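You operate a simulated robot arm through the tools that you are given. There is no shell and no other tool. Be economical: measure what you need, move in short steps, check, and stop when the job is done.

You are at the controls of a simulated two-armed robot. One attempt, no reset.

## Task
Set the small winder as the job card says, wind the bobbin it names and return it to the tray.
Fine: turns and pitch dials; start once with the box's green button; any free peg of the blue peg tray; guard open at the end; leave the other controls. Where these are worked on the way, their far stop is far enough and under half their travel is too little: amber guard.

It is judged by the outcome, as a careful person would: the job done as asked, and still so three seconds after it is handed in. It fails if anything else is knocked over, pushed out of place, dropped, spilled or broken.

## Robot
Two 7-joint arms with two-finger parallel grippers on one trunk, on a base that drives. Base frame: it is fixed to the floor where the robot stands at the start and does not move with it; the origin is under the middle of the robot, x ahead of it, y to its left, z up; the surface under the hand at the start is at about z = 950. Units: mm, rad, N and s.
The left shoulder is at the start at [60, 143, 926], the right one opposite. With the tool pointing down near the work surface each hand reaches from about 200 to 680 mm from the robot's upright axis, wherever it stands, measured 20 degrees to its own side. Places, roughly: amber guard [800, -200, 1100]; blue tension knob [1400, -100, 1800]; control box [600, 200, 1000]; emergency stop [500, 400, 1200]; green box button [500, 200, 1000]; green panel button [600, 400, 1300]; pitch dial [700, 200, 1000]; red box button [500, 200, 1000]; red main switch [600, 500, 800]; red panel button [600, 400, 1200]; spindle peg of the small winder [800, -100, 1000]; spool shaft on the steel top [800, 100, 1000]; turns dial [600, 200, 1000]; yellow panel button [600, 400, 1300]. Payload 1.57 kg a hand.
Tool frame (each hand has its own): the origin (TCP) lies between the finger pads and is the grasp point; the fingertips stand 30 mm ahead of it; z points along the fingers, y is the line along which they close. Largest opening 110 mm; finger width 24, thickness 12; the body of the gripper, 48 by 112 mm, starts 78 mm behind the TCP.
Orientation is told as [roll, pitch, yaw] about the base's x, y, z axes, in that order, counted from this pose: with the fingers straight down and closing along the base's y, the tool's x points along the base's -x, its y along +y and its z along -z.

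## Interface
- The arms move only by the tool nudge_tool. It takes "left_targets", "right_targets" or both (then of equal length, played together; a hand with none holds still); each is a list of rows, each a list of 3 entries, a list of its own where there are three numbers: the shift along the tool's x, y, z in units of 400 mm (1.0 is 400 mm), then the turn, a rotation vector about the tool's x, y, z in units of 120 degrees (1.0 is 120 degrees), then the gripper command, from -1 (shut) to 1 (fully open), values between in proportion. In form: [[[tx, ty, tz], [rx, ry, rz], claw], ...]. A call has 1 to 20 rows; each row is the pose to reach, as a shift and turn from the pose commanded when the call began, along the tool's axes at that moment. A call with a number of a shift or a turn outside -1 to 1 is refused whole. Rows are played at 5 a second. More than 50 mm and 0.15 rad between two rows, or a gripper value outside its range, and nothing of the call is played. A pose out of reach is approached as far as the arm can. The call stops where the force on the tool passes 40 N (or 10 N more than at its start, if that is more) or the arm is blocked; 0.2 s more then pass. Each finger travels about 45 mm/s and halts on what it meets, pressing with about 40 N; the grip force reading is that of the motor and also rises with nothing between the fingers. The clock runs only during rows and for 0.2 s after the last one: add rows that repeat a pose to give the fingers time. The reply holds the time, the measured pose of the TCP, the force on the tool along the base axes, the opening and the grip force, in the units named above and with some noise, with the torque about the TCP (base axes, N m) and any sound that the robot's microphone picked up.
- Cameras (640 x 400 px; columns grow to the right, rows downward): "scene" is now at [52.4, 20, 1548.9]; the picture's right is [0.25, -0.97, 0.00], its down [-0.62, -0.16, -0.77] and it looks along [0.74, 0.19, -0.64] (base axes); focal length 252 px, centre (320, 200). "left" rides on the left gripper at [70, -16, -141] in its tool frame; the picture's right is [0.23, 0.97, 0.00], its down [-0.86, 0.20, -0.48] and it looks along [-0.47, 0.11, 0.88] (tool axes); focal length 222 px, centre (320, 200). "right" rides on the right gripper at [70, 16, -141] in its tool frame; the picture's right is [-0.23, 0.97, 0.00], its down [-0.85, -0.20, -0.48] and it looks along [-0.47, -0.11, 0.88] (tool axes); focal length 222 px, centre (320, 200). There is no depth. A picture from a camera that has moved, and an enlarged one, comes with that camera's place and axes in the base frame and with its lens.
- get_image(camera): a new picture of that camera. The clock stands still meanwhile.
- raise_lower(by): slides the trunk up (or, below 0, down) by that many mm; the arms and the scene camera ride with it, the base frame stays. It gives what a move gives, with no picture.
- roll_base(legs): drives the robot by 1 to 6 legs, each [ahead, left, turn to the left] in mm, mm and rad, along the robot's own axes; the way and the turn of a leg run together, so that a leg with both is an arc; at most 1500 mm and 3.142 rad a leg. The arms and the cameras ride along, it lands a little off, and it stops where it bumps. It gives what a move gives.
- pan_tilt(pan, tilt): turns the head with the scene camera to pan (to the left, within 1.501 rad either way) and tilt (down, from -0.506 to 1.204), counted from straight ahead of the robot. It gives what a move gives.
- close_up(camera, box): a new picture of the part [left, top, right, bottom] of that camera's present view, enlarged. The clock stands still meanwhile.
- close_job(): hands the job in; it is judged then, once.

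Work in short steps. Places have to be worked out from the pictures, the camera data and where the tool is seen: move nearer, look again, correct. Check each grasp and each placing, and mend what went wrong. You have 120 turns and 100 pictures in all, those below and enlarged ones among them. Open the grippers and draw the arms clear of the work before you hand the job in, unless the task says otherwise; then end with one line.

The tools are called after "Request:" by a JSON object that holds its "name" and its "arguments". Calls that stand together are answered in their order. nudge_tool: Moves the arms, as the interface text tells. Its arguments: {"type":"object","properties":{"left_targets":{"type":"array","items":{"type":"array"}},"right_targets":{"type":"array","items":{"type":"array"}}},"required":[]} The other tools are called the same way: raise_lower (by) slides the trunk up or down; roll_base (legs) drives the base; pan_tilt (pan, tilt) turns the head that bears the scene camera; get_image (camera) takes a picture; close_up (camera, box) takes an enlarged picture of a part of a camera's view; close_job () hands the job in.

At the start:

```text
t: 0.0
left_tool_pos: [420.0, 192.1, 999.7]
left_orientation: [0.0, 0.0, 0.002]
left_force: [-0.5, -0.5, -0.7]
left_ft_torque: [0.02, 0.01, -0.01]
left_opening: 110.2
left_finger_force: 0.0
right_tool_pos: [446.2, -117.3, 1000.2]
right_orientation: [0.0, -0.001, 0.001]
right_force: [0.2, 0.0, 1.1]
right_ft_torque: [0.02, 0.0, -0.03]
right_opening: 110.1
right_finger_force: 0.2
trunk travel left (down, up): [-525.0, 65.0]
robot x, y, heading: [0.7, 2.4, -0.003]
head pan, tilt: [0.255, 0.695]
```

scene: 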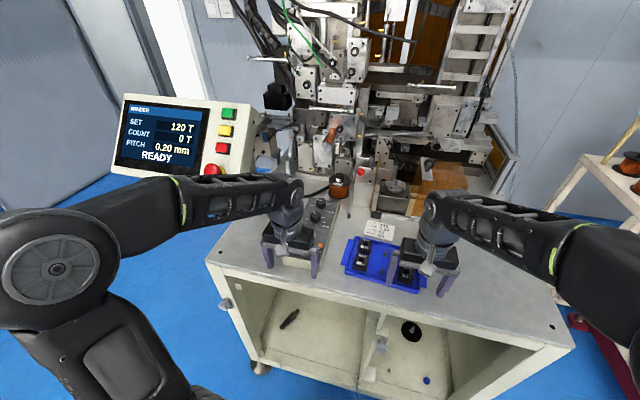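
right: 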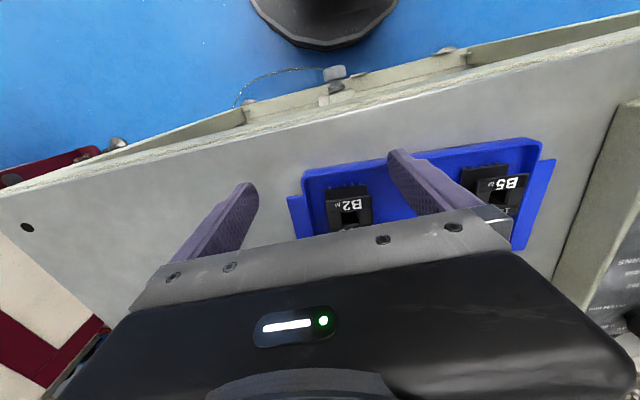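
left: 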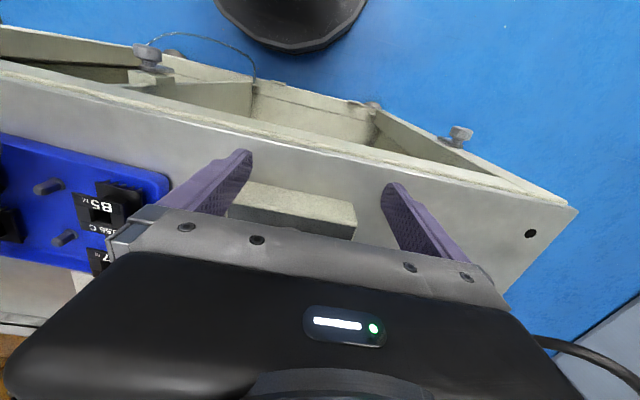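

The job card lies near the tray and the control box is behind the left hand. I enlarge those parts of the scene view first.

Request:
{"name": "close_up", "arguments": {"camera": "scene", "box": [330, 200, 450, 300]}}

Request:
{"name": "close_up", "arguments": {"camera": "scene", "box": [250, 150, 370, 270]}}

Request:
{"name": "close_up", "arguments": {"camera": "scene", "box": [340, 140, 500, 240]}}

```text
4.00 times, centred on (390, 250) of scene
camera zoom: at [52.4, 20.0, 1548.9], right [0.25, -0.97, 0.0], down [-0.62, -0.16, -0.77], along [0.74, 0.19, -0.64], focal length 1010 px, centre (40, 0)
```

zoom: 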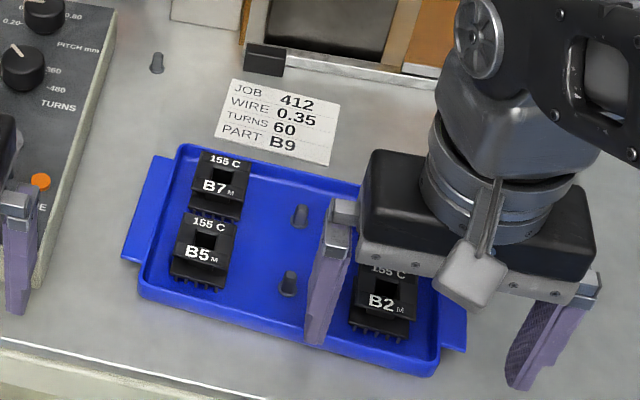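

```text
3.33 times, centred on (310, 210) of scene
camera zoom: at [52.4, 20.0, 1548.9], right [0.25, -0.97, 0.0], down [-0.62, -0.16, -0.77], along [0.74, 0.19, -0.64], focal length 842 px, centre (353, 167)
```

zoom: 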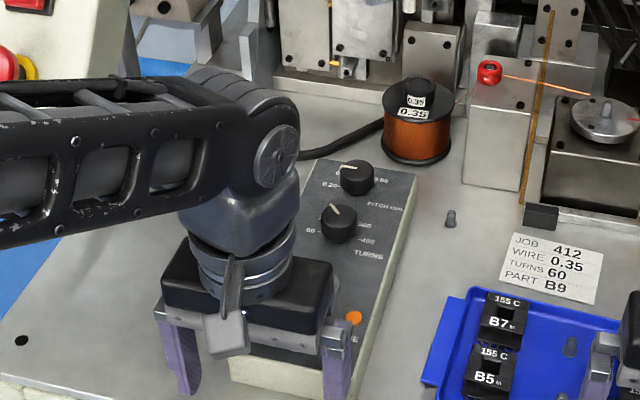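

```text
4.00 times, centred on (420, 190) of scene
camera zoom: at [52.4, 20.0, 1548.9], right [0.25, -0.97, 0.0], down [-0.62, -0.16, -0.77], along [0.74, 0.19, -0.64], focal length 1010 px, centre (-80, 240)
```

zoom: 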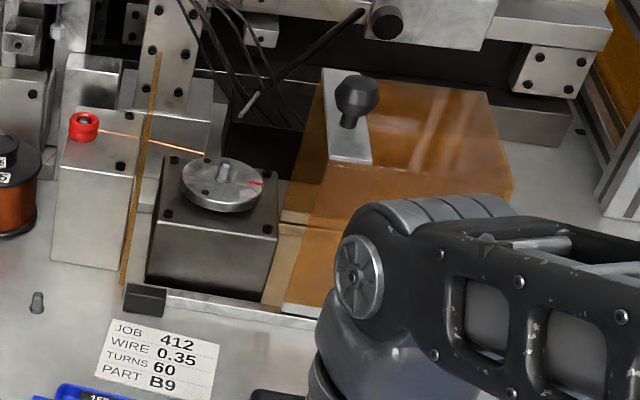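

The card reads: job 412, wire 0.35, turns 60, part B9. The spool on the steel top is labelled 0.35. I raise both hands and move them aside to see the tray and box in full.

Request:
{"name": "nudge_tool", "arguments": {"left_targets": [[[0, 0, -0.1], [0, 0, 0], 1], [[0, 0, -0.2], [0, 0, 0], 1], [[0.05, 0.08, -0.27], [0, 0, 0], 1], [[0.1, 0.16, -0.3], [0, 0, 0], 1], [[0.15, 0.24, -0.3], [0, 0, 0], 1], [[0.2, 0.3, -0.3], [0, 0, 0], 1]], "right_targets": [[[0, 0, -0.1], [0, 0, 0], 1], [[0, 0, -0.2], [0, 0, 0], 1], [[0.05, -0.08, -0.27], [0, 0, 0], 1], [[0.1, -0.18, -0.3], [0, 0, 0], 1], [[0.15, -0.28, -0.3], [0, 0, 0], 1], [[0.2, -0.38, -0.3], [0, 0, 0], 1]]}}

Request:
{"name": "get_image", "arguments": {"camera": "scene"}}

Request:
{"name": "close_up", "arguments": {"camera": "scene", "box": [330, 200, 450, 300]}}

Request:
{"name": "close_up", "arguments": {"camera": "scene", "box": [250, 160, 370, 270]}}

```text
t: 1.6
left_tool_pos: [339.9, 312.1, 1120.2]
left_orientation: [0.0, 0.003, -0.001]
left_force: [0.4, -0.4, 0.4]
left_ft_torque: [-0.01, 0.01, 0.02]
left_opening: 109.9
left_finger_force: 0.0
right_tool_pos: [368.9, -184.8, 1152.9]
right_orientation: [-0.013, -0.102, 0.286]
right_force: [-0.4, -1.2, 0.8]
right_ft_torque: [0.04, 0.0, 0.0]
right_opening: 110.0
right_finger_force: 0.0
right hand out of reach, approached as far as the arm can: row 4, 5
trunk travel left (down, up): [-525.0, 65.0]
robot x, y, heading: [-0.9, -3.0, 0.003]
head pan, tilt: [0.255, 0.695]
stopped in row 6 (right hand): the arm was blocked; the commanded pose is now the measured one
```

```text
93 pictures are left
camera scene: at [54.2, 17.7, 1548.8], right [0.25, -0.97, 0.0], down [-0.62, -0.16, -0.77], along [0.74, 0.19, -0.64], focal length 252 px, centre (320, 200)
```

scene: 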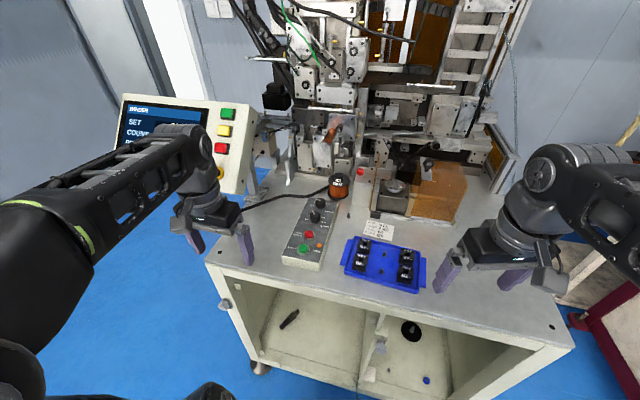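

```text
4.00 times, centred on (390, 250) of scene
camera zoom: at [54.2, 17.7, 1548.8], right [0.25, -0.97, 0.0], down [-0.62, -0.16, -0.77], along [0.74, 0.19, -0.64], focal length 1010 px, centre (40, 0)
```

zoom: 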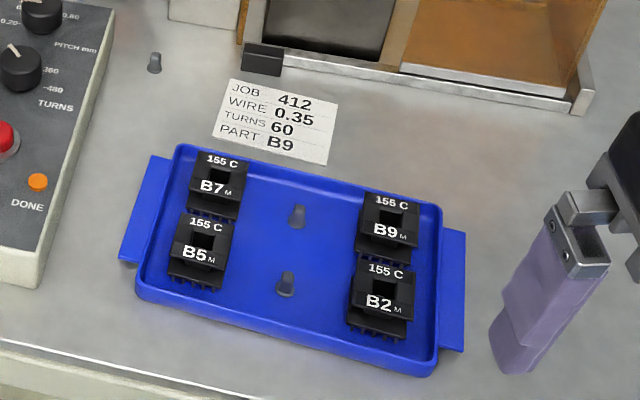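

```text
3.64 times, centred on (310, 215) of scene
camera zoom: at [54.2, 17.7, 1548.8], right [0.25, -0.97, 0.0], down [-0.62, -0.16, -0.77], along [0.74, 0.19, -0.64], focal length 918 px, centre (356, 146)
```

zoom: 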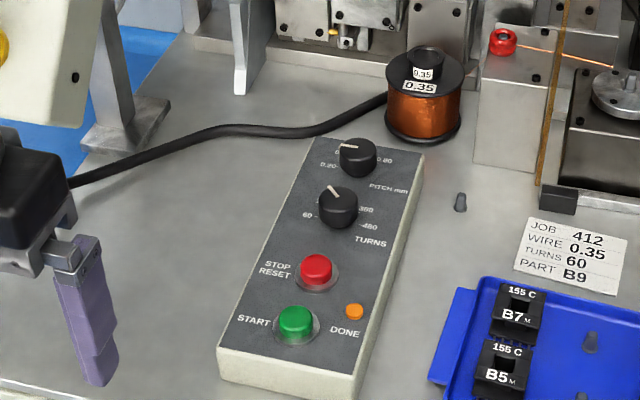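

B9 is the right-rear bobbin in the tray, and the amber guard seems slid open to the right of the spindle. I look down to see how much room the base has ahead, and check the spindle area more closely.

Request:
{"name": "close_up", "arguments": {"camera": "scene", "box": [345, 140, 505, 240]}}

Request:
{"name": "pan_tilt", "arguments": {"pan": 0.0, "tilt": 1.2}}

Request:
{"name": "get_image", "arguments": {"camera": "scene"}}

```text
4.00 times, centred on (425, 190) of scene
camera zoom: at [54.2, 17.7, 1548.8], right [0.25, -0.97, 0.0], down [-0.62, -0.16, -0.77], along [0.74, 0.19, -0.64], focal length 1010 px, centre (-100, 240)
```

zoom: 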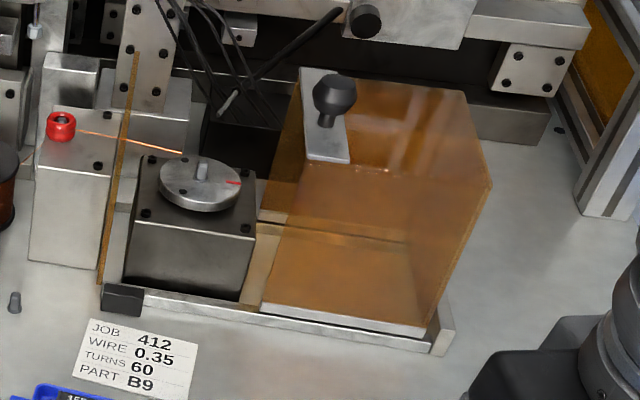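

```text
t: 2.5
left_tool_pos: [338.4, 314.0, 1119.4]
left_orientation: [-0.001, 0.002, -0.002]
left_force: [-0.4, 0.7, 0.4]
left_ft_torque: [0.0, 0.03, -0.01]
left_opening: 109.9
left_finger_force: 0.1
right_tool_pos: [366.4, -182.8, 1152.7]
right_orientation: [-0.013, -0.104, 0.287]
right_force: [0.0, 0.1, -0.1]
right_ft_torque: [-0.01, -0.02, 0.04]
right_opening: 110.2
right_finger_force: 0.1
trunk travel left (down, up): [-525.0, 65.0]
robot x, y, heading: [0.0, 0.2, -0.005]
head pan, tilt: [0.0, 1.201]
```

```text
89 pictures are left
camera scene: at [25.3, -1.7, 1512.4], right [0.0, -1.0, 0.0], down [-0.93, 0.0, -0.36], along [0.36, 0.0, -0.93], focal length 252 px, centre (320, 200)
```

scene: 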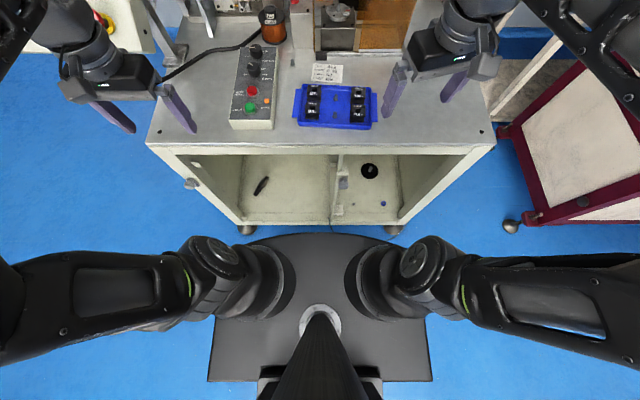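

The base front looks to be some 80–100 mm short of the table edge. The spindle at x≈790 needs more reach, so I drive ahead 50 mm and look again.

Request:
{"name": "roll_base", "arguments": {"legs": [[50, 0, 0]]}}

Request:
{"name": "get_image", "arguments": {"camera": "scene"}}

Request:
{"name": "get_image", "arguments": {"camera": "right"}}

Request:
{"name": "get_image", "arguments": {"camera": "left"}}

```text
t: 3.5
left_tool_pos: [388.4, 313.6, 1118.5]
left_orientation: [-0.001, 0.003, 0.0]
left_force: [0.3, 0.9, 0.0]
left_ft_torque: [-0.01, 0.02, -0.01]
left_opening: 110.1
left_finger_force: 0.0
right_tool_pos: [418.8, -183.3, 1152.0]
right_orientation: [-0.014, -0.101, 0.285]
right_force: [0.9, 0.0, -0.9]
right_ft_torque: [-0.02, 0.05, 0.02]
right_opening: 110.2
right_finger_force: 0.1
trunk travel left (down, up): [-525.0, 65.0]
robot x, y, heading: [50.2, 1.6, 0.0]
head pan, tilt: [0.0, 1.201]
```

```text
88 pictures are left
camera scene: at [77.6, -1.8, 1512.3], right [0.0, -1.0, 0.0], down [-0.93, 0.0, -0.36], along [0.36, 0.0, -0.93], focal length 252 px, centre (320, 200)
```

scene: 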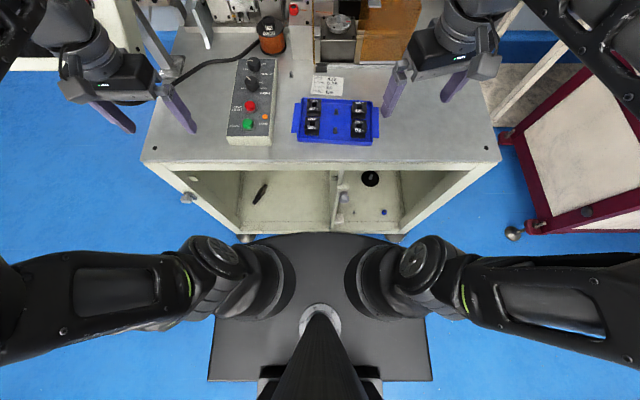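

```text
87 pictures are left
camera right: at [331.6, -188.4, 1286.0], right [-0.06, 1.0, 0.01], down [0.82, 0.04, 0.57], along [0.56, 0.04, -0.82], focal length 222 px, centre (320, 200)
```

right: 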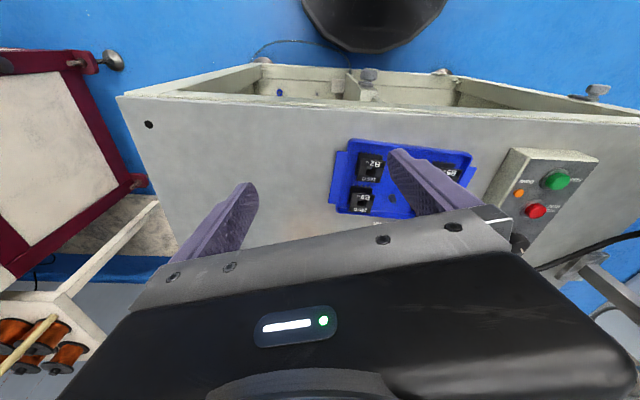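

```text
86 pictures are left
camera left: at [319.6, 297.8, 1260.9], right [-0.23, 0.97, 0.0], down [0.86, 0.2, 0.48], along [0.46, 0.11, -0.88], focal length 222 px, centre (320, 200)
```

left: 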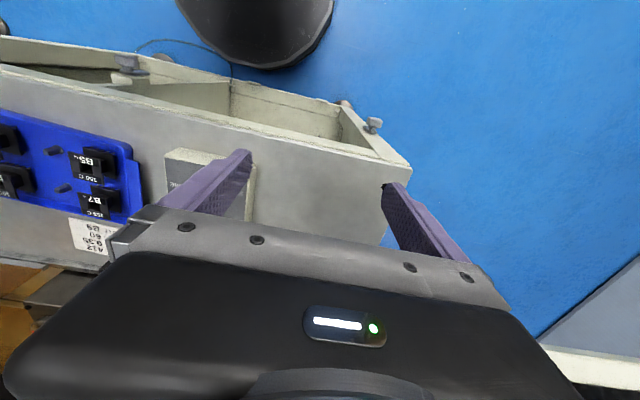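

There is about 70 mm of gap left at x≈328–400. I go another 40 mm, and look ahead again with the head.

Request:
{"name": "roll_base", "arguments": {"legs": [[40, 0, 0]]}}

Request:
{"name": "pan_tilt", "arguments": {"pan": 0.05, "tilt": 0.75}}

Request:
{"name": "get_image", "arguments": {"camera": "scene"}}

Request:
{"name": "close_up", "arguments": {"camera": "scene", "box": [320, 110, 440, 185]}}

```text
t: 4.3
left_tool_pos: [431.3, 313.6, 1118.9]
left_orientation: [0.0, 0.002, -0.002]
left_force: [-0.2, -1.1, -0.5]
left_ft_torque: [-0.01, 0.04, 0.02]
left_opening: 110.0
left_finger_force: 0.1
right_tool_pos: [459.1, -182.2, 1151.4]
right_orientation: [-0.014, -0.102, 0.287]
right_force: [0.1, -0.5, 0.0]
right_ft_torque: [-0.01, 0.06, 0.04]
right_opening: 110.1
right_finger_force: 0.1
trunk travel left (down, up): [-525.0, 65.0]
robot x, y, heading: [91.0, 1.3, -0.003]
head pan, tilt: [0.0, 1.201]
```

```text
t: 5.2
left_tool_pos: [428.7, 313.4, 1118.5]
left_orientation: [0.0, -0.002, -0.002]
left_force: [0.6, 0.3, -0.8]
left_ft_torque: [-0.04, 0.05, -0.04]
left_opening: 110.0
left_finger_force: 0.0
right_tool_pos: [456.6, -181.9, 1152.8]
right_orientation: [-0.015, -0.103, 0.287]
right_force: [0.0, -0.6, -0.1]
right_ft_torque: [0.0, -0.01, 0.03]
right_opening: 109.8
right_finger_force: 0.0
trunk travel left (down, up): [-525.0, 65.0]
robot x, y, heading: [84.1, 3.4, 0.003]
head pan, tilt: [0.051, 0.75]
```

```text
85 pictures are left
camera scene: at [142.1, 2.4, 1544.0], right [0.05, -1.0, 0.0], down [-0.68, -0.03, -0.73], along [0.73, 0.04, -0.68], focal length 252 px, centre (320, 200)
```

scene: 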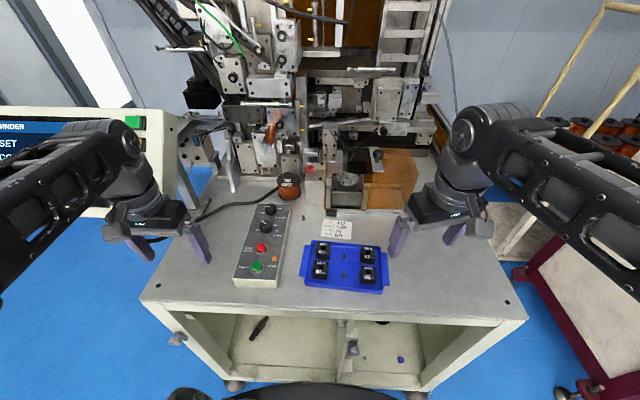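

```text
5.33 times, centred on (380, 148) of scene
camera zoom: at [142.1, 2.4, 1544.0], right [0.05, -1.0, 0.0], down [-0.68, -0.03, -0.73], along [0.73, 0.04, -0.68], focal length 1347 px, centre (0, 480)
```

zoom: 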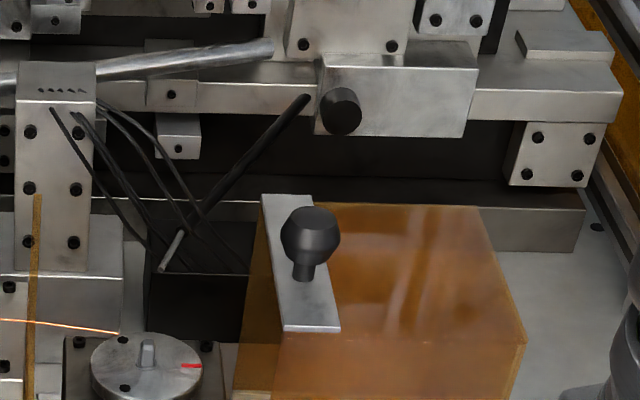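

The peg is about [840, -60, 1015], far out, so I will use a raised trunk and a forward-tilted tool. I raise the trunk 60 mm and look at the control box and panel.

Request:
{"name": "raise_lower", "arguments": {"by": 60}}

Request:
{"name": "close_up", "arguments": {"camera": "scene", "box": [215, 180, 343, 310]}}

Request:
{"name": "get_image", "arguments": {"camera": "left"}}

```text
t: 6.2
left_tool_pos: [428.4, 312.8, 1180.6]
left_orientation: [0.001, 0.001, -0.001]
left_force: [0.2, 0.1, -0.2]
left_ft_torque: [0.01, -0.03, -0.02]
left_opening: 109.9
left_finger_force: 0.0
right_tool_pos: [456.5, -182.8, 1212.5]
right_orientation: [-0.016, -0.104, 0.285]
right_force: [0.1, 0.0, -0.1]
right_ft_torque: [0.0, -0.02, 0.01]
right_opening: 109.8
right_finger_force: 0.0
trunk travel left (down, up): [-585.0, 5.0]
robot x, y, heading: [87.2, -1.4, -0.0]
head pan, tilt: [0.051, 0.75]
```

```text
3.08 times, centred on (279, 245) of scene
camera zoom: at [142.2, 2.4, 1604.1], right [0.05, -1.0, 0.0], down [-0.68, -0.03, -0.73], along [0.73, 0.04, -0.68], focal length 777 px, centre (446, 62)
```

zoom: 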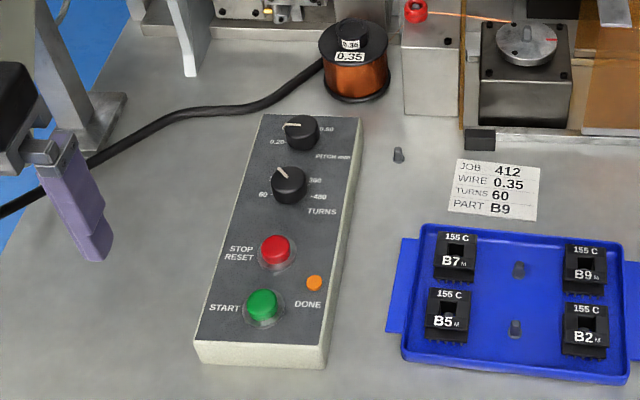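

```text
82 pictures are left
camera left: at [357.7, 297.9, 1321.3], right [-0.23, 0.97, 0.0], down [0.86, 0.2, 0.48], along [0.47, 0.11, -0.88], focal length 222 px, centre (320, 200)
```

left: 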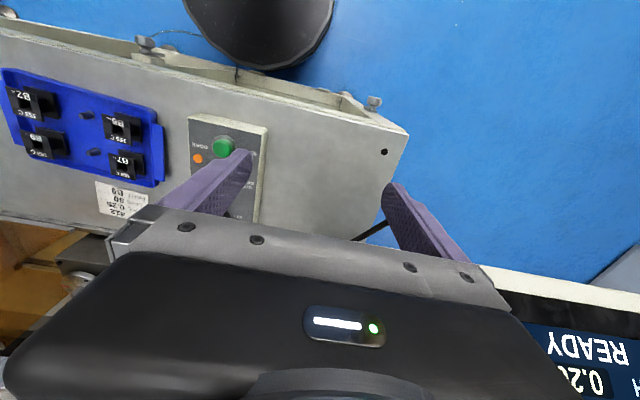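

The dials are near (600, 176) for turns and (670, 177) for pitch, with tops near z≈1005. I bring the left hand above the turns dial, partly closed, to look from close.

Request:
{"name": "nudge_tool", "arguments": {"left_targets": [[[-0.07, -0.06, 0.03], [0, 0, 0], 0.8], [[-0.14, -0.12, 0.06], [0, 0, 0], 0.5], [[-0.21, -0.18, 0.1], [0, 0, 0], 0.3], [[-0.28, -0.24, 0.13], [0, 0, 0], 0.2], [[-0.35, -0.3, 0.16], [0, 0, 0], 0.1], [[-0.4275, -0.345, 0.19], [0, 0, 0], 0.1]]}}

Request:
{"name": "get_image", "arguments": {"camera": "left"}}

Request:
{"name": "get_image", "arguments": {"camera": "scene"}}

```text
t: 7.6
left_tool_pos: [600.5, 174.5, 1102.3]
left_orientation: [0.0, 0.001, 0.0]
left_force: [0.3, 0.0, -0.8]
left_ft_torque: [0.03, 0.02, -0.02]
left_opening: 60.6
left_finger_force: 0.1
right_tool_pos: [456.9, -184.0, 1212.1]
right_orientation: [-0.014, -0.102, 0.285]
right_force: [-0.6, -0.5, 0.2]
right_ft_torque: [0.02, 0.02, 0.0]
right_opening: 109.6
right_finger_force: 0.2
trunk travel left (down, up): [-585.0, 5.0]
robot x, y, heading: [88.0, -0.2, -0.001]
head pan, tilt: [0.051, 0.75]
```

```text
81 pictures are left
camera left: at [530.5, 159.0, 1243.9], right [-0.23, 0.97, 0.0], down [0.86, 0.2, 0.48], along [0.47, 0.11, -0.88], focal length 222 px, centre (320, 200)
```

left: 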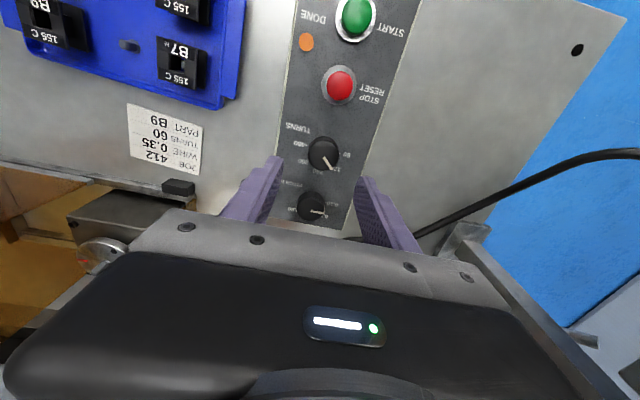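

```text
80 pictures are left
camera scene: at [143.4, 1.9, 1604.1], right [0.05, -1.0, 0.0], down [-0.68, -0.03, -0.73], along [0.73, 0.04, -0.68], focal length 252 px, centre (320, 200)
```

scene: 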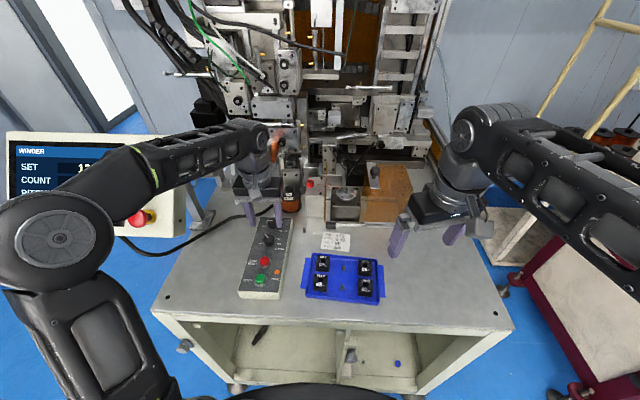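

From here the turns dial is at (599, 179) and the pitch dial at (669, 179). I zoom in on the dial scales.

Request:
{"name": "close_up", "arguments": {"camera": "left", "box": [270, 110, 380, 235]}}

Request:
{"name": "close_up", "arguments": {"camera": "scene", "box": [0, 130, 140, 230]}}

```text
3.20 times, centred on (325, 172) of left
camera zoom: at [530.5, 159.0, 1243.9], right [-0.23, 0.97, 0.0], down [0.86, 0.2, 0.48], along [0.47, 0.11, -0.88], focal length 711 px, centre (304, 288)
```

zoom: 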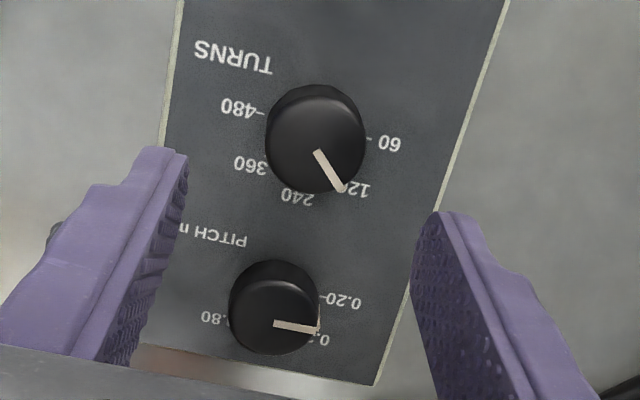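

```text
4.00 times, centred on (70, 180) of scene
camera zoom: at [143.4, 1.9, 1604.1], right [0.05, -1.0, 0.0], down [-0.68, -0.03, -0.73], along [0.73, 0.04, -0.68], focal length 1010 px, centre (1320, 280)
```

zoom: 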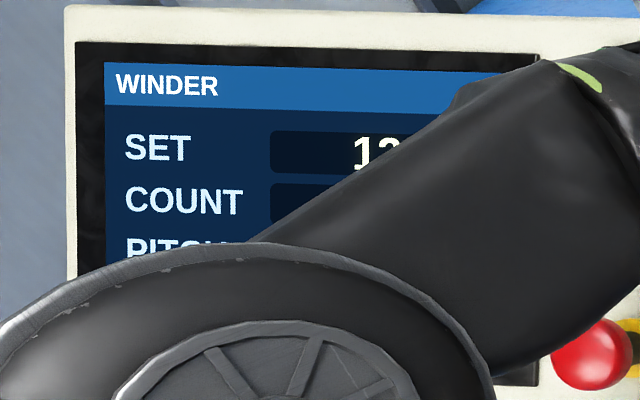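

Scale steps look like 45° each: turns 60 is 45° counter-clockwise from 120, and pitch 0.35 is 45° clockwise from 0.20. I descend on the turns dial with the fingers open.

Request:
{"name": "nudge_tool", "arguments": {"left_targets": [[[0.004, 0.011, 0.07], [0, 0, 0], 0.1], [[0.004, 0.011, 0.13], [0, 0, 0], 0.1], [[0.004, 0.011, 0.17], [0, 0, 0], 0.1], [[0.004, 0.011, 0.2], [0, 0, 0], 0.1], [[0.004, 0.011, 0.2], [0, 0, 0], 0.1]]}}

Request:
{"name": "get_image", "arguments": {"camera": "left"}}

Request:
{"name": "close_up", "arguments": {"camera": "scene", "box": [220, 180, 316, 240]}}

```text
t: 8.8
left_tool_pos: [597.2, 178.8, 1023.8]
left_orientation: [0.0, -0.001, -0.003]
left_force: [-0.2, -0.1, -0.2]
left_ft_torque: [0.01, 0.0, -0.02]
left_opening: 60.4
left_finger_force: 0.0
right_tool_pos: [455.9, -182.3, 1213.1]
right_orientation: [-0.014, -0.101, 0.288]
right_force: [1.4, 0.0, -0.5]
right_ft_torque: [-0.02, -0.01, 0.01]
right_opening: 110.3
right_finger_force: 0.1
trunk travel left (down, up): [-585.0, 5.0]
robot x, y, heading: [89.2, 0.9, -0.004]
head pan, tilt: [0.051, 0.75]
```

```text
77 pictures are left
camera left: at [526.7, 164.2, 1165.2], right [-0.23, 0.97, 0.0], down [0.86, 0.2, 0.48], along [0.47, 0.11, -0.88], focal length 222 px, centre (320, 200)
```

left: 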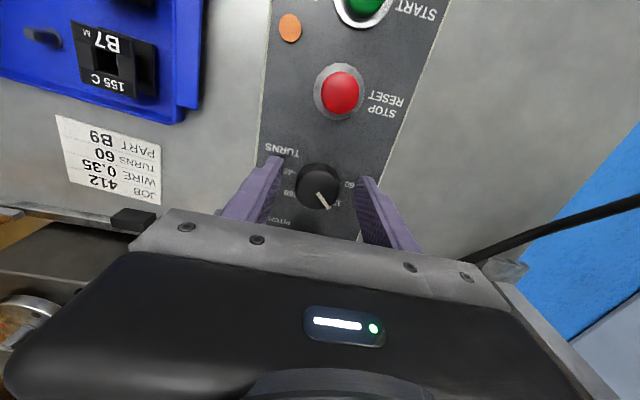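

```text
6.67 times, centred on (268, 210) of scene
camera zoom: at [142.1, 2.4, 1604.1], right [0.05, -1.0, 0.0], down [-0.68, -0.03, -0.73], along [0.73, 0.04, -0.68], focal length 1683 px, centre (667, 133)
```

zoom: 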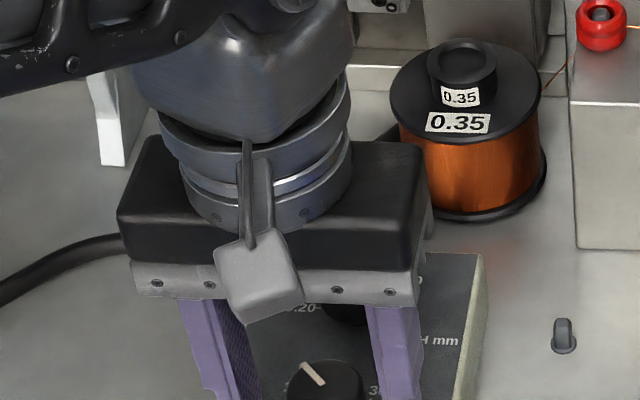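

The fingertips bracket the turns knob, whose top is near z≈1012. I close on it.

Request:
{"name": "nudge_tool", "arguments": {"left_targets": [[[0, 0, 0.006], [0, 0, 0], 0.1], [[0, 0, 0.006], [0, 0, 0], -0.6], [[0, 0, 0.006], [0, 0, 0], -0.6], [[0, 0, 0.006], [0, 0, 0], -0.6], [[0, 0, 0.006], [0, 0, 0], -0.6]]}}

Request:
{"name": "close_up", "arguments": {"camera": "left", "box": [240, 120, 400, 240]}}

```text
t: 10.0
left_tool_pos: [596.7, 177.6, 1021.0]
left_orientation: [-0.001, 0.0, -0.002]
left_force: [-0.2, -4.6, -1.9]
left_ft_torque: [-0.21, -0.2, 0.0]
left_opening: 33.4
left_finger_force: 35.1
right_tool_pos: [455.9, -184.5, 1212.6]
right_orientation: [-0.015, -0.103, 0.285]
right_force: [-0.4, -0.1, -0.6]
right_ft_torque: [0.02, 0.03, -0.03]
right_opening: 109.8
right_finger_force: 0.2
trunk travel left (down, up): [-585.0, 5.0]
robot x, y, heading: [88.5, -6.4, 0.002]
head pan, tilt: [0.051, 0.75]
```

```text
3.33 times, centred on (320, 180) of left
camera zoom: at [526.7, 162.9, 1163.0], right [-0.23, 0.97, 0.0], down [0.86, 0.2, 0.48], along [0.47, 0.11, -0.88], focal length 740 px, centre (320, 267)
```

zoom: 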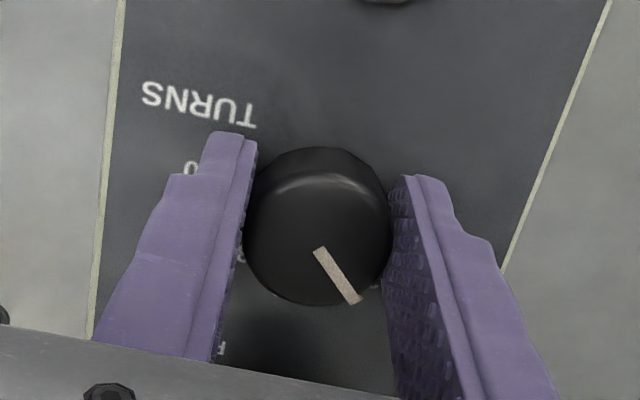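

The grip on the knob is good at 33 mm. I turn it 45° counter-clockwise as seen from above, which is negative about the tool's z.

Request:
{"name": "nudge_tool", "arguments": {"left_targets": [[[0, 0, 0], [0, 0, -0.0625], -0.6], [[0, 0, 0], [0, 0, -0.125], -0.6], [[0, 0, 0], [0, 0, -0.1875], -0.6], [[0, 0, 0], [0, 0, -0.25], -0.6], [[0, 0, 0], [0, 0, -0.3125], -0.6], [[0, 0, 0], [0, 0, -0.375], -0.6], [[0, 0, 0], [0, 0, -0.375], -0.6]]}}

Request:
{"name": "close_up", "arguments": {"camera": "left", "box": [240, 120, 400, 240]}}

Request:
{"name": "get_image", "arguments": {"camera": "scene"}}

```text
t: 11.6
left_tool_pos: [598.1, 175.3, 1021.6]
left_orientation: [0.001, 0.002, 0.783]
left_force: [2.4, -19.7, -8.9]
left_ft_torque: [-0.74, 0.08, -0.03]
left_opening: 33.5
left_finger_force: 41.0
right_tool_pos: [458.1, -184.9, 1211.5]
right_orientation: [-0.013, -0.103, 0.285]
right_force: [0.9, -0.4, -0.2]
right_ft_torque: [0.02, 0.03, 0.03]
right_opening: 110.0
right_finger_force: 0.1
trunk travel left (down, up): [-585.0, 5.0]
robot x, y, heading: [89.4, -1.5, -0.003]
head pan, tilt: [0.051, 0.75]
```

```text
3.33 times, centred on (320, 180) of left
camera zoom: at [559.4, 116.4, 1163.1], right [-0.85, 0.53, 0.0], down [0.46, 0.75, 0.48], along [0.25, 0.41, -0.88], focal length 740 px, centre (320, 267)
```

zoom: 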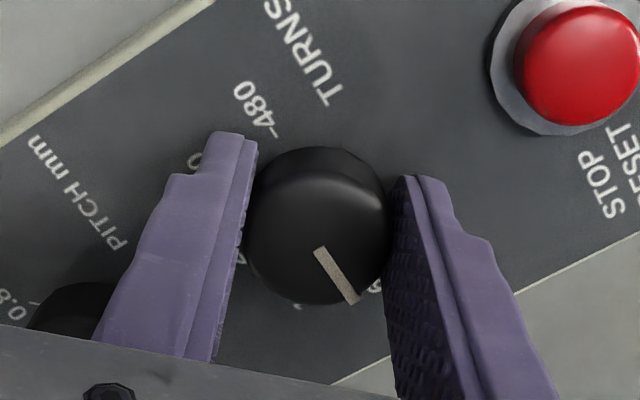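

```text
73 pictures are left
camera scene: at [143.3, -0.5, 1604.0], right [0.05, -1.0, 0.0], down [-0.68, -0.03, -0.73], along [0.73, 0.04, -0.68], focal length 252 px, centre (320, 200)
```

scene: 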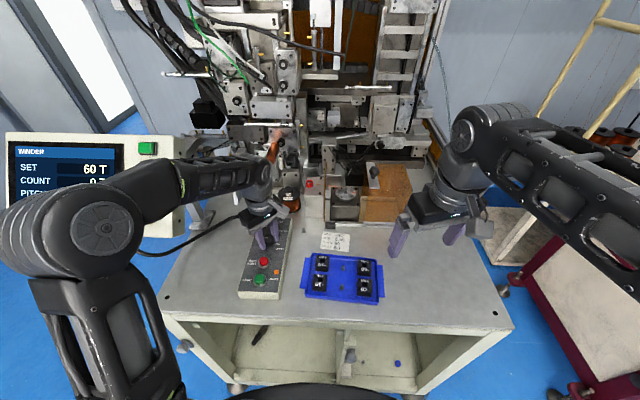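

The display now shows SET 60 T. I release, lift, and move over to the pitch dial, keeping the 45° yaw so that its clockwise turn ends at yaw 0.

Request:
{"name": "nudge_tool", "arguments": {"left_targets": [[[0, 0, 0], [0, 0, 0], 0.1], [[0, 0, 0], [0, 0, 0], 0.1], [[0, 0, 0], [0, 0, 0], 0.1], [[0, 0, -0.07], [0, 0, 0], 0.1], [[0, 0, -0.14], [0, 0, 0], 0.1], [[-0.06, -0.06, -0.15], [0, 0, 0], 0.1], [[-0.125, -0.123, -0.15], [0, 0, 0], 0.1]]}}

Request:
{"name": "get_image", "arguments": {"camera": "left"}}

```text
t: 13.2
left_tool_pos: [668.5, 179.4, 1080.8]
left_orientation: [-0.001, 0.001, 0.782]
left_force: [1.1, 0.0, -0.7]
left_ft_torque: [-0.01, -0.01, 0.06]
left_opening: 60.3
left_finger_force: 0.0
right_tool_pos: [457.4, -182.3, 1212.4]
right_orientation: [-0.015, -0.103, 0.287]
right_force: [0.1, 0.4, 0.2]
right_ft_torque: [-0.02, 0.04, -0.01]
right_opening: 109.6
right_finger_force: 0.0
trunk travel left (down, up): [-585.0, 5.0]
robot x, y, heading: [90.3, -0.1, 0.001]
head pan, tilt: [0.051, 0.75]
```

```text
72 pictures are left
camera left: at [629.2, 119.9, 1223.1], right [-0.85, 0.53, 0.0], down [0.46, 0.75, 0.48], along [0.25, 0.41, -0.88], focal length 222 px, centre (320, 200)
```

left: 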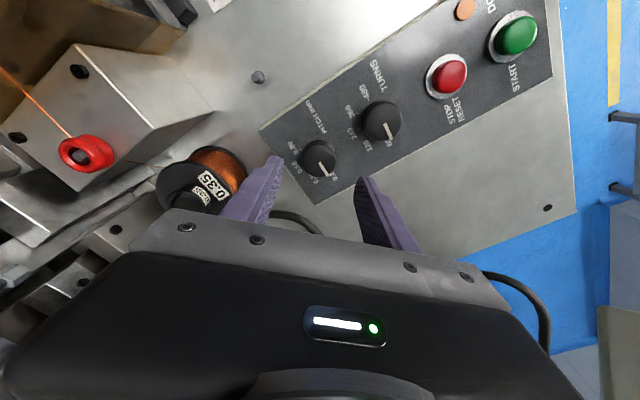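

The pitch knob is at (667, 180), right under the hand, and the spool clears the fingers by about 25 mm. I descend and close.

Request:
{"name": "nudge_tool", "arguments": {"left_targets": [[[0, 0.003, 0.06], [0, 0, 0], 0.0], [[0, 0.003, 0.11], [0, 0, 0], 0.0], [[0, 0.003, 0.148], [0, 0, 0], 0.0], [[0, 0.003, 0.148], [0, 0, 0], -0.6], [[0, 0.003, 0.148], [0, 0, 0], -0.6], [[0, 0.003, 0.148], [0, 0, 0], -0.6], [[0, 0.003, 0.148], [0, 0, 0], -0.6]]}}

Request:
{"name": "close_up", "arguments": {"camera": "left", "box": [220, 100, 420, 230]}}

```text
t: 14.8
left_tool_pos: [667.6, 178.1, 1023.2]
left_orientation: [-0.002, -0.001, 0.784]
left_force: [11.0, -10.3, -0.6]
left_ft_torque: [-0.12, -0.71, 0.01]
left_opening: 33.5
left_finger_force: 38.2
right_tool_pos: [458.9, -183.6, 1211.9]
right_orientation: [-0.012, -0.103, 0.283]
right_force: [0.5, -0.7, -0.6]
right_ft_torque: [0.05, -0.03, 0.0]
right_opening: 109.7
right_finger_force: 0.1
trunk travel left (down, up): [-585.0, 5.0]
robot x, y, heading: [88.1, 1.5, -0.006]
head pan, tilt: [0.051, 0.75]
```

```text
3.08 times, centred on (320, 165) of left
camera zoom: at [629.1, 118.7, 1163.3], right [-0.85, 0.53, 0.0], down [0.46, 0.75, 0.48], along [0.26, 0.4, -0.88], focal length 684 px, centre (320, 308)
```

zoom: 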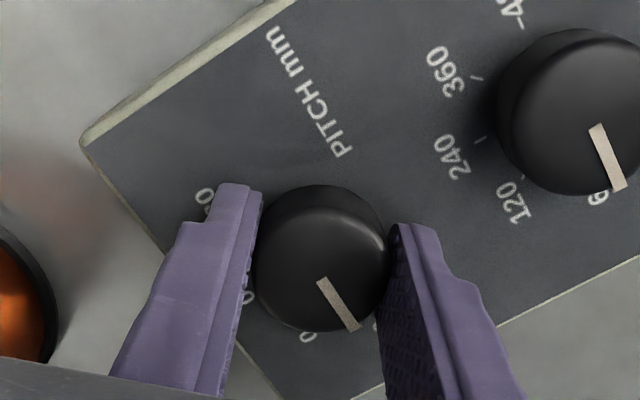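

The knob is gripped. I turn it 45° clockwise, positive about the tool's z, and check the display.

Request:
{"name": "nudge_tool", "arguments": {"left_targets": [[[0, 0, 0], [0, 0, 0.0625], -0.6], [[0, 0, 0], [0, 0, 0.125], -0.6], [[0, 0, 0], [0, 0, 0.1875], -0.6], [[0, 0, 0], [0, 0, 0.25], -0.6], [[0, 0, 0], [0, 0, 0.3125], -0.6], [[0, 0, 0], [0, 0, 0.375], -0.6], [[0, 0, 0], [0, 0, 0.375], -0.6]]}}

Request:
{"name": "close_up", "arguments": {"camera": "left", "box": [220, 100, 420, 230]}}

Request:
{"name": "get_image", "arguments": {"camera": "scene"}}

```text
t: 16.4
left_tool_pos: [668.5, 178.6, 1022.4]
left_orientation: [0.0, -0.001, -0.003]
left_force: [14.8, -16.8, 0.2]
left_ft_torque: [-0.51, -0.05, 0.0]
left_opening: 33.3
left_finger_force: 41.6
right_tool_pos: [457.9, -185.1, 1212.1]
right_orientation: [-0.012, -0.104, 0.284]
right_force: [0.3, 0.6, 1.4]
right_ft_torque: [0.01, 0.01, 0.0]
right_opening: 110.0
right_finger_force: 0.1
trunk travel left (down, up): [-585.0, 5.0]
robot x, y, heading: [88.8, -3.5, -0.002]
head pan, tilt: [0.051, 0.75]
```

```text
3.08 times, centred on (320, 165) of left
camera zoom: at [597.6, 163.0, 1163.3], right [-0.22, 0.97, 0.0], down [0.86, 0.2, 0.48], along [0.47, 0.11, -0.88], focal length 684 px, centre (320, 308)
```

zoom: 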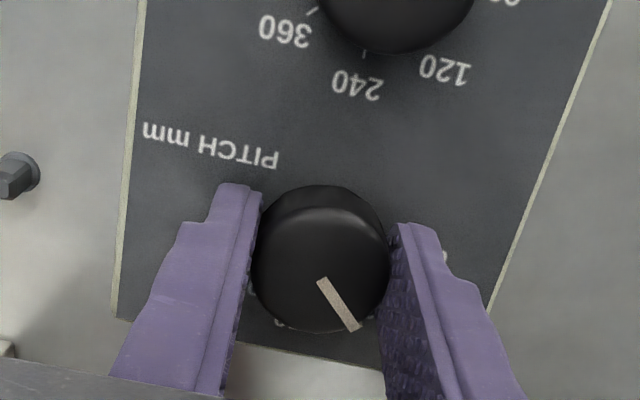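

```text
69 pictures are left
camera scene: at [144.3, -0.2, 1604.0], right [0.05, -1.0, 0.0], down [-0.68, -0.03, -0.73], along [0.73, 0.04, -0.68], focal length 252 px, centre (320, 200)
```

scene: 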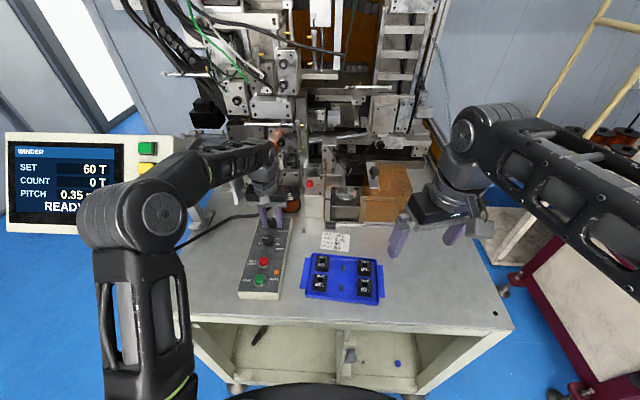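

Pitch now shows 0.35 and the turns 60. I release, lift, and draw the left hand back to the left.

Request:
{"name": "nudge_tool", "arguments": {"left_targets": [[[0, 0, 0], [0, 0, 0], 0.1], [[0, 0, 0], [0, 0, 0], 0.1], [[0, 0, 0], [0, 0, 0], 0.1], [[0, 0, -0.1], [0, 0, 0], 0.1], [[0, 0, -0.2], [0, 0, 0], 0.1], [[0.08, 0.04, -0.25], [0, 0, 0], 0.0], [[0.16, 0.08, -0.3], [0, 0, 0], -0.3], [[0.25, 0.13, -0.3], [0, 0, 0], -0.5], [[0.34, 0.18, -0.3], [0, 0, 0], -1], [[0.43, 0.23, -0.3], [0, 0, 0], -1], [[0.5, 0.3, -0.3], [0, 0, 0], -1]]}}

Request:
{"name": "close_up", "arguments": {"camera": "scene", "box": [295, 150, 435, 240]}}

Request:
{"name": "close_up", "arguments": {"camera": "scene", "box": [290, 230, 400, 310]}}

```text
t: 18.8
left_tool_pos: [467.1, 302.0, 1142.3]
left_orientation: [0.002, 0.0, -0.004]
left_force: [-0.3, 0.6, -0.8]
left_ft_torque: [0.0, 0.01, 0.02]
left_opening: 0.1
left_finger_force: 21.7
right_tool_pos: [456.1, -182.4, 1214.2]
right_orientation: [-0.014, -0.105, 0.286]
right_force: [-0.2, 0.5, 0.2]
right_ft_torque: [0.0, 0.0, 0.01]
right_opening: 109.9
right_finger_force: 0.0
trunk travel left (down, up): [-585.0, 5.0]
robot x, y, heading: [88.4, 4.1, 0.002]
head pan, tilt: [0.051, 0.75]
```

```text
4.44 times, centred on (365, 195) of scene
camera zoom: at [141.2, 2.9, 1604.1], right [0.05, -1.0, 0.0], down [-0.68, -0.03, -0.73], along [0.73, 0.04, -0.68], focal length 1122 px, centre (120, 222)
```

zoom: 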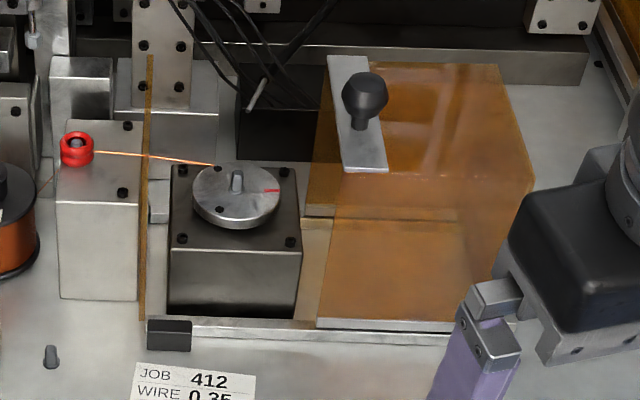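

```text
5.00 times, centred on (345, 270) of scene
camera zoom: at [141.2, 2.9, 1604.1], right [0.05, -1.0, 0.0], down [-0.68, -0.03, -0.73], along [0.73, 0.04, -0.68], focal length 1262 px, centre (195, -150)
```

zoom: 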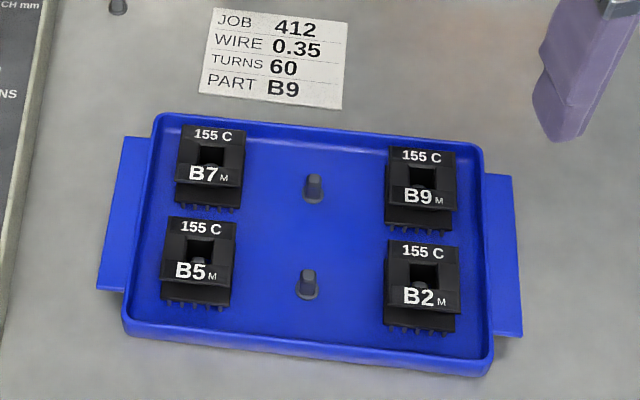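

Estimates: peg at about (779, -54), disc top at about z 1046, and B9 at about (541, -106) with the tray yawed about -4°. I bring the right hand above B9 tilted 0.5 rad forward, so that the same grasp can reach the spindle.

Request:
{"name": "nudge_tool", "arguments": {"right_targets": [[[-0.04, 0.028, 0.066], [0.0101, -0.0374, 0.0326], 0.5], [[-0.08, 0.056, 0.132], [0.0203, -0.0748, 0.0652], 0.3], [[-0.12, 0.084, 0.198], [0.0304, -0.1123, 0.0977], 0.1], [[-0.16, 0.112, 0.264], [0.0406, -0.1497, 0.1303], 0.1], [[-0.197, 0.14, 0.33], [0.0507, -0.1871, 0.1629], 0.1], [[-0.197, 0.14, 0.33], [0.0507, -0.1871, 0.1629], 0.1]]}}

Request:
{"name": "get_image", "arguments": {"camera": "right"}}

Request:
{"name": "get_image", "arguments": {"camera": "scene"}}

```text
t: 20.2
left_tool_pos: [467.5, 300.8, 1143.6]
left_orientation: [-0.001, 0.0, -0.001]
left_force: [-0.4, 0.1, 0.4]
left_ft_torque: [-0.02, -0.02, 0.0]
left_opening: 0.2
left_finger_force: 21.2
right_tool_pos: [528.1, -104.2, 1088.5]
right_orientation: [-0.014, -0.504, -0.061]
right_force: [-1.6, -0.6, 0.0]
right_ft_torque: [0.0, 0.03, -0.01]
right_opening: 60.5
right_finger_force: 0.2
trunk travel left (down, up): [-585.0, 5.0]
robot x, y, heading: [87.5, 2.6, -0.002]
head pan, tilt: [0.051, 0.75]
```

```text
66 pictures are left
camera right: at [399.1, -77.5, 1179.0], right [0.27, 0.96, 0.1], down [0.5, -0.22, 0.84], along [0.82, -0.17, -0.54], focal length 222 px, centre (320, 200)
```

right: 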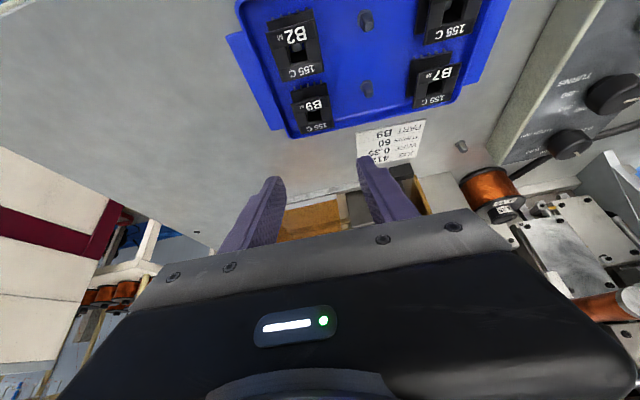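

```text
65 pictures are left
camera scene: at [141.4, 2.3, 1604.1], right [0.05, -1.0, 0.0], down [-0.68, -0.03, -0.73], along [0.73, 0.04, -0.68], focal length 252 px, centre (320, 200)
```

scene: 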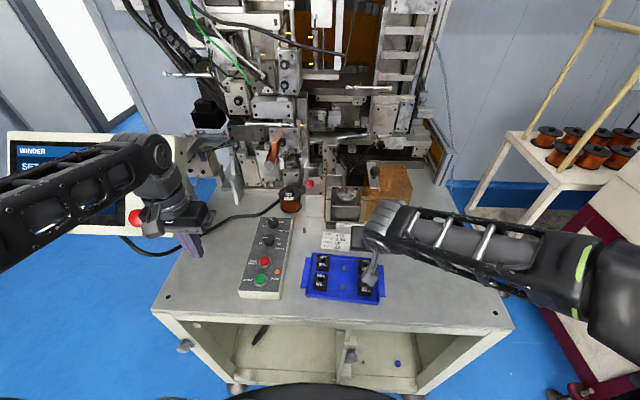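

I zoom on B9 in the right-hand view to fix its position and see how to grip it.

Request:
{"name": "close_up", "arguments": {"camera": "right", "box": [250, 0, 410, 140]}}

Request:
{"name": "close_up", "arguments": {"camera": "scene", "box": [300, 220, 420, 310]}}

```text
2.86 times, centred on (330, 70) of right
camera zoom: at [399.1, -77.5, 1179.0], right [0.27, 0.96, 0.1], down [0.5, -0.22, 0.84], along [0.82, -0.17, -0.54], focal length 635 px, centre (291, 571)
```

zoom: 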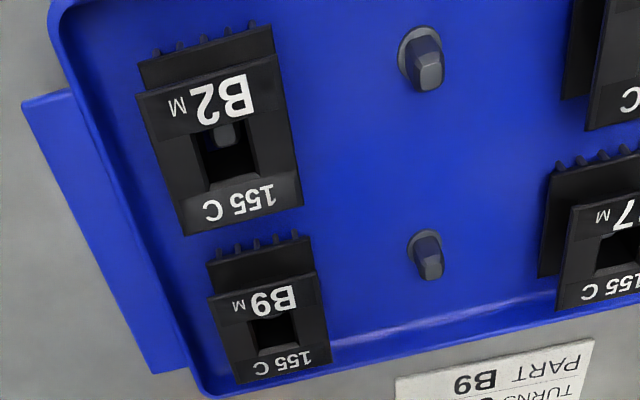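

```text
4.44 times, centred on (360, 265) of scene
camera zoom: at [141.4, 2.3, 1604.1], right [0.05, -1.0, 0.0], down [-0.68, -0.03, -0.73], along [0.73, 0.04, -0.68], focal length 1122 px, centre (142, -89)
```

zoom: 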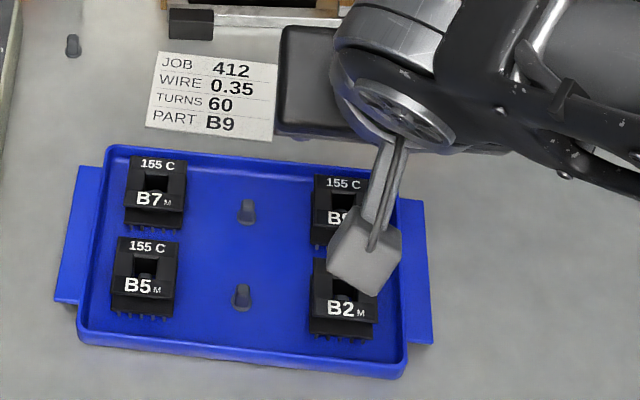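

B9 is at (541, -104). I narrow the opening to about 50 mm and descend straight to TCP z≈1022, then look.

Request:
{"name": "nudge_tool", "arguments": {"right_targets": [[[0.038, 0, 0.074], [0, 0, 0], -0.1], [[0.0753, 0, 0.147], [0, 0, 0], -0.1], [[0.0753, 0, 0.147], [0, 0, 0], -0.1]]}}

Request:
{"name": "close_up", "arguments": {"camera": "right", "box": [200, 60, 440, 230]}}

Request:
{"name": "close_up", "arguments": {"camera": "scene", "box": [320, 230, 420, 300]}}

```text
t: 21.0
left_tool_pos: [466.7, 300.5, 1142.5]
left_orientation: [-0.001, -0.002, -0.001]
left_force: [-0.2, -0.4, -0.3]
left_ft_torque: [0.02, -0.04, 0.0]
left_opening: 0.0
left_finger_force: 22.2
right_tool_pos: [530.9, -106.7, 1023.5]
right_orientation: [-0.015, -0.505, -0.063]
right_force: [0.8, 0.6, 0.6]
right_ft_torque: [0.01, 0.03, 0.01]
right_opening: 49.7
right_finger_force: 0.1
trunk travel left (down, up): [-585.0, 5.0]
robot x, y, heading: [86.8, -1.7, 0.003]
head pan, tilt: [0.051, 0.75]
```

```text
2.35 times, centred on (320, 145) of right
camera zoom: at [401.4, -79.2, 1113.4], right [0.27, 0.96, 0.1], down [0.5, -0.22, 0.83], along [0.82, -0.17, -0.54], focal length 523 px, centre (320, 329)
```

zoom: 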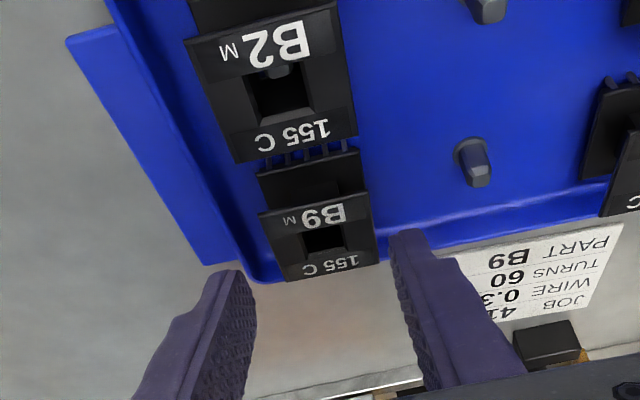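

```text
5.71 times, centred on (370, 265) of scene
camera zoom: at [141.7, 2.4, 1604.1], right [0.05, -1.0, 0.0], down [-0.68, -0.03, -0.73], along [0.73, 0.04, -0.68], focal length 1443 px, centre (34, -171)
```

zoom: 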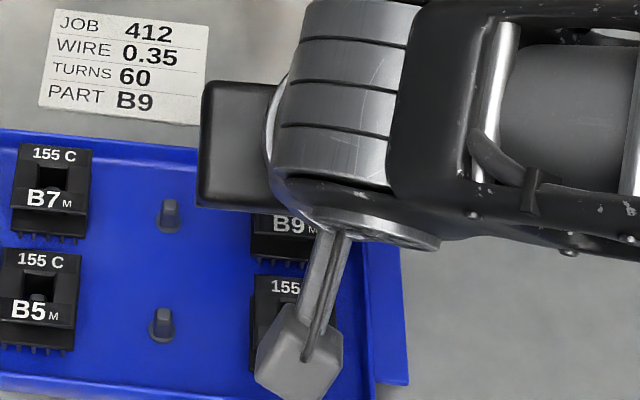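

Triangulated: B9's top is at z≈984.5, centre (541, -103), and it lies between the fingers. I lower 20 mm and close.

Request:
{"name": "nudge_tool", "arguments": {"right_targets": [[[0.0125, 0.0025, 0.0225], [0, 0, 0], -0.1], [[0.0248, 0.0025, 0.0449], [0, 0, 0], -0.1], [[0.0248, 0.0025, 0.0449], [0, 0, 0], -0.5], [[0.0248, 0.0025, 0.0449], [0, 0, 0], -0.5], [[0.0248, 0.0025, 0.0449], [0, 0, 0], -0.5]]}}

Request:
{"name": "close_up", "arguments": {"camera": "right", "box": [200, 60, 440, 230]}}

```text
t: 22.2
left_tool_pos: [466.2, 300.5, 1141.6]
left_orientation: [0.001, 0.001, -0.001]
left_force: [0.3, 0.6, -0.1]
left_ft_torque: [0.0, -0.02, 0.0]
left_opening: 0.4
left_finger_force: 21.8
right_tool_pos: [532.1, -105.3, 1002.2]
right_orientation: [-0.016, -0.506, -0.062]
right_force: [0.0, 1.7, 0.7]
right_ft_torque: [0.05, -0.06, -0.01]
right_opening: 37.1
right_finger_force: 33.6
trunk travel left (down, up): [-585.0, 5.0]
robot x, y, heading: [89.0, -0.7, -0.003]
head pan, tilt: [0.051, 0.75]
```

```text
2.35 times, centred on (320, 145) of right
camera zoom: at [402.3, -78.3, 1092.6], right [0.27, 0.96, 0.1], down [0.5, -0.22, 0.83], along [0.82, -0.17, -0.54], focal length 523 px, centre (320, 329)
```

zoom: 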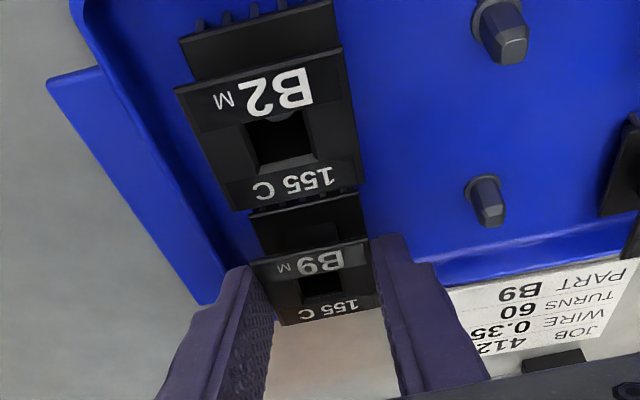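

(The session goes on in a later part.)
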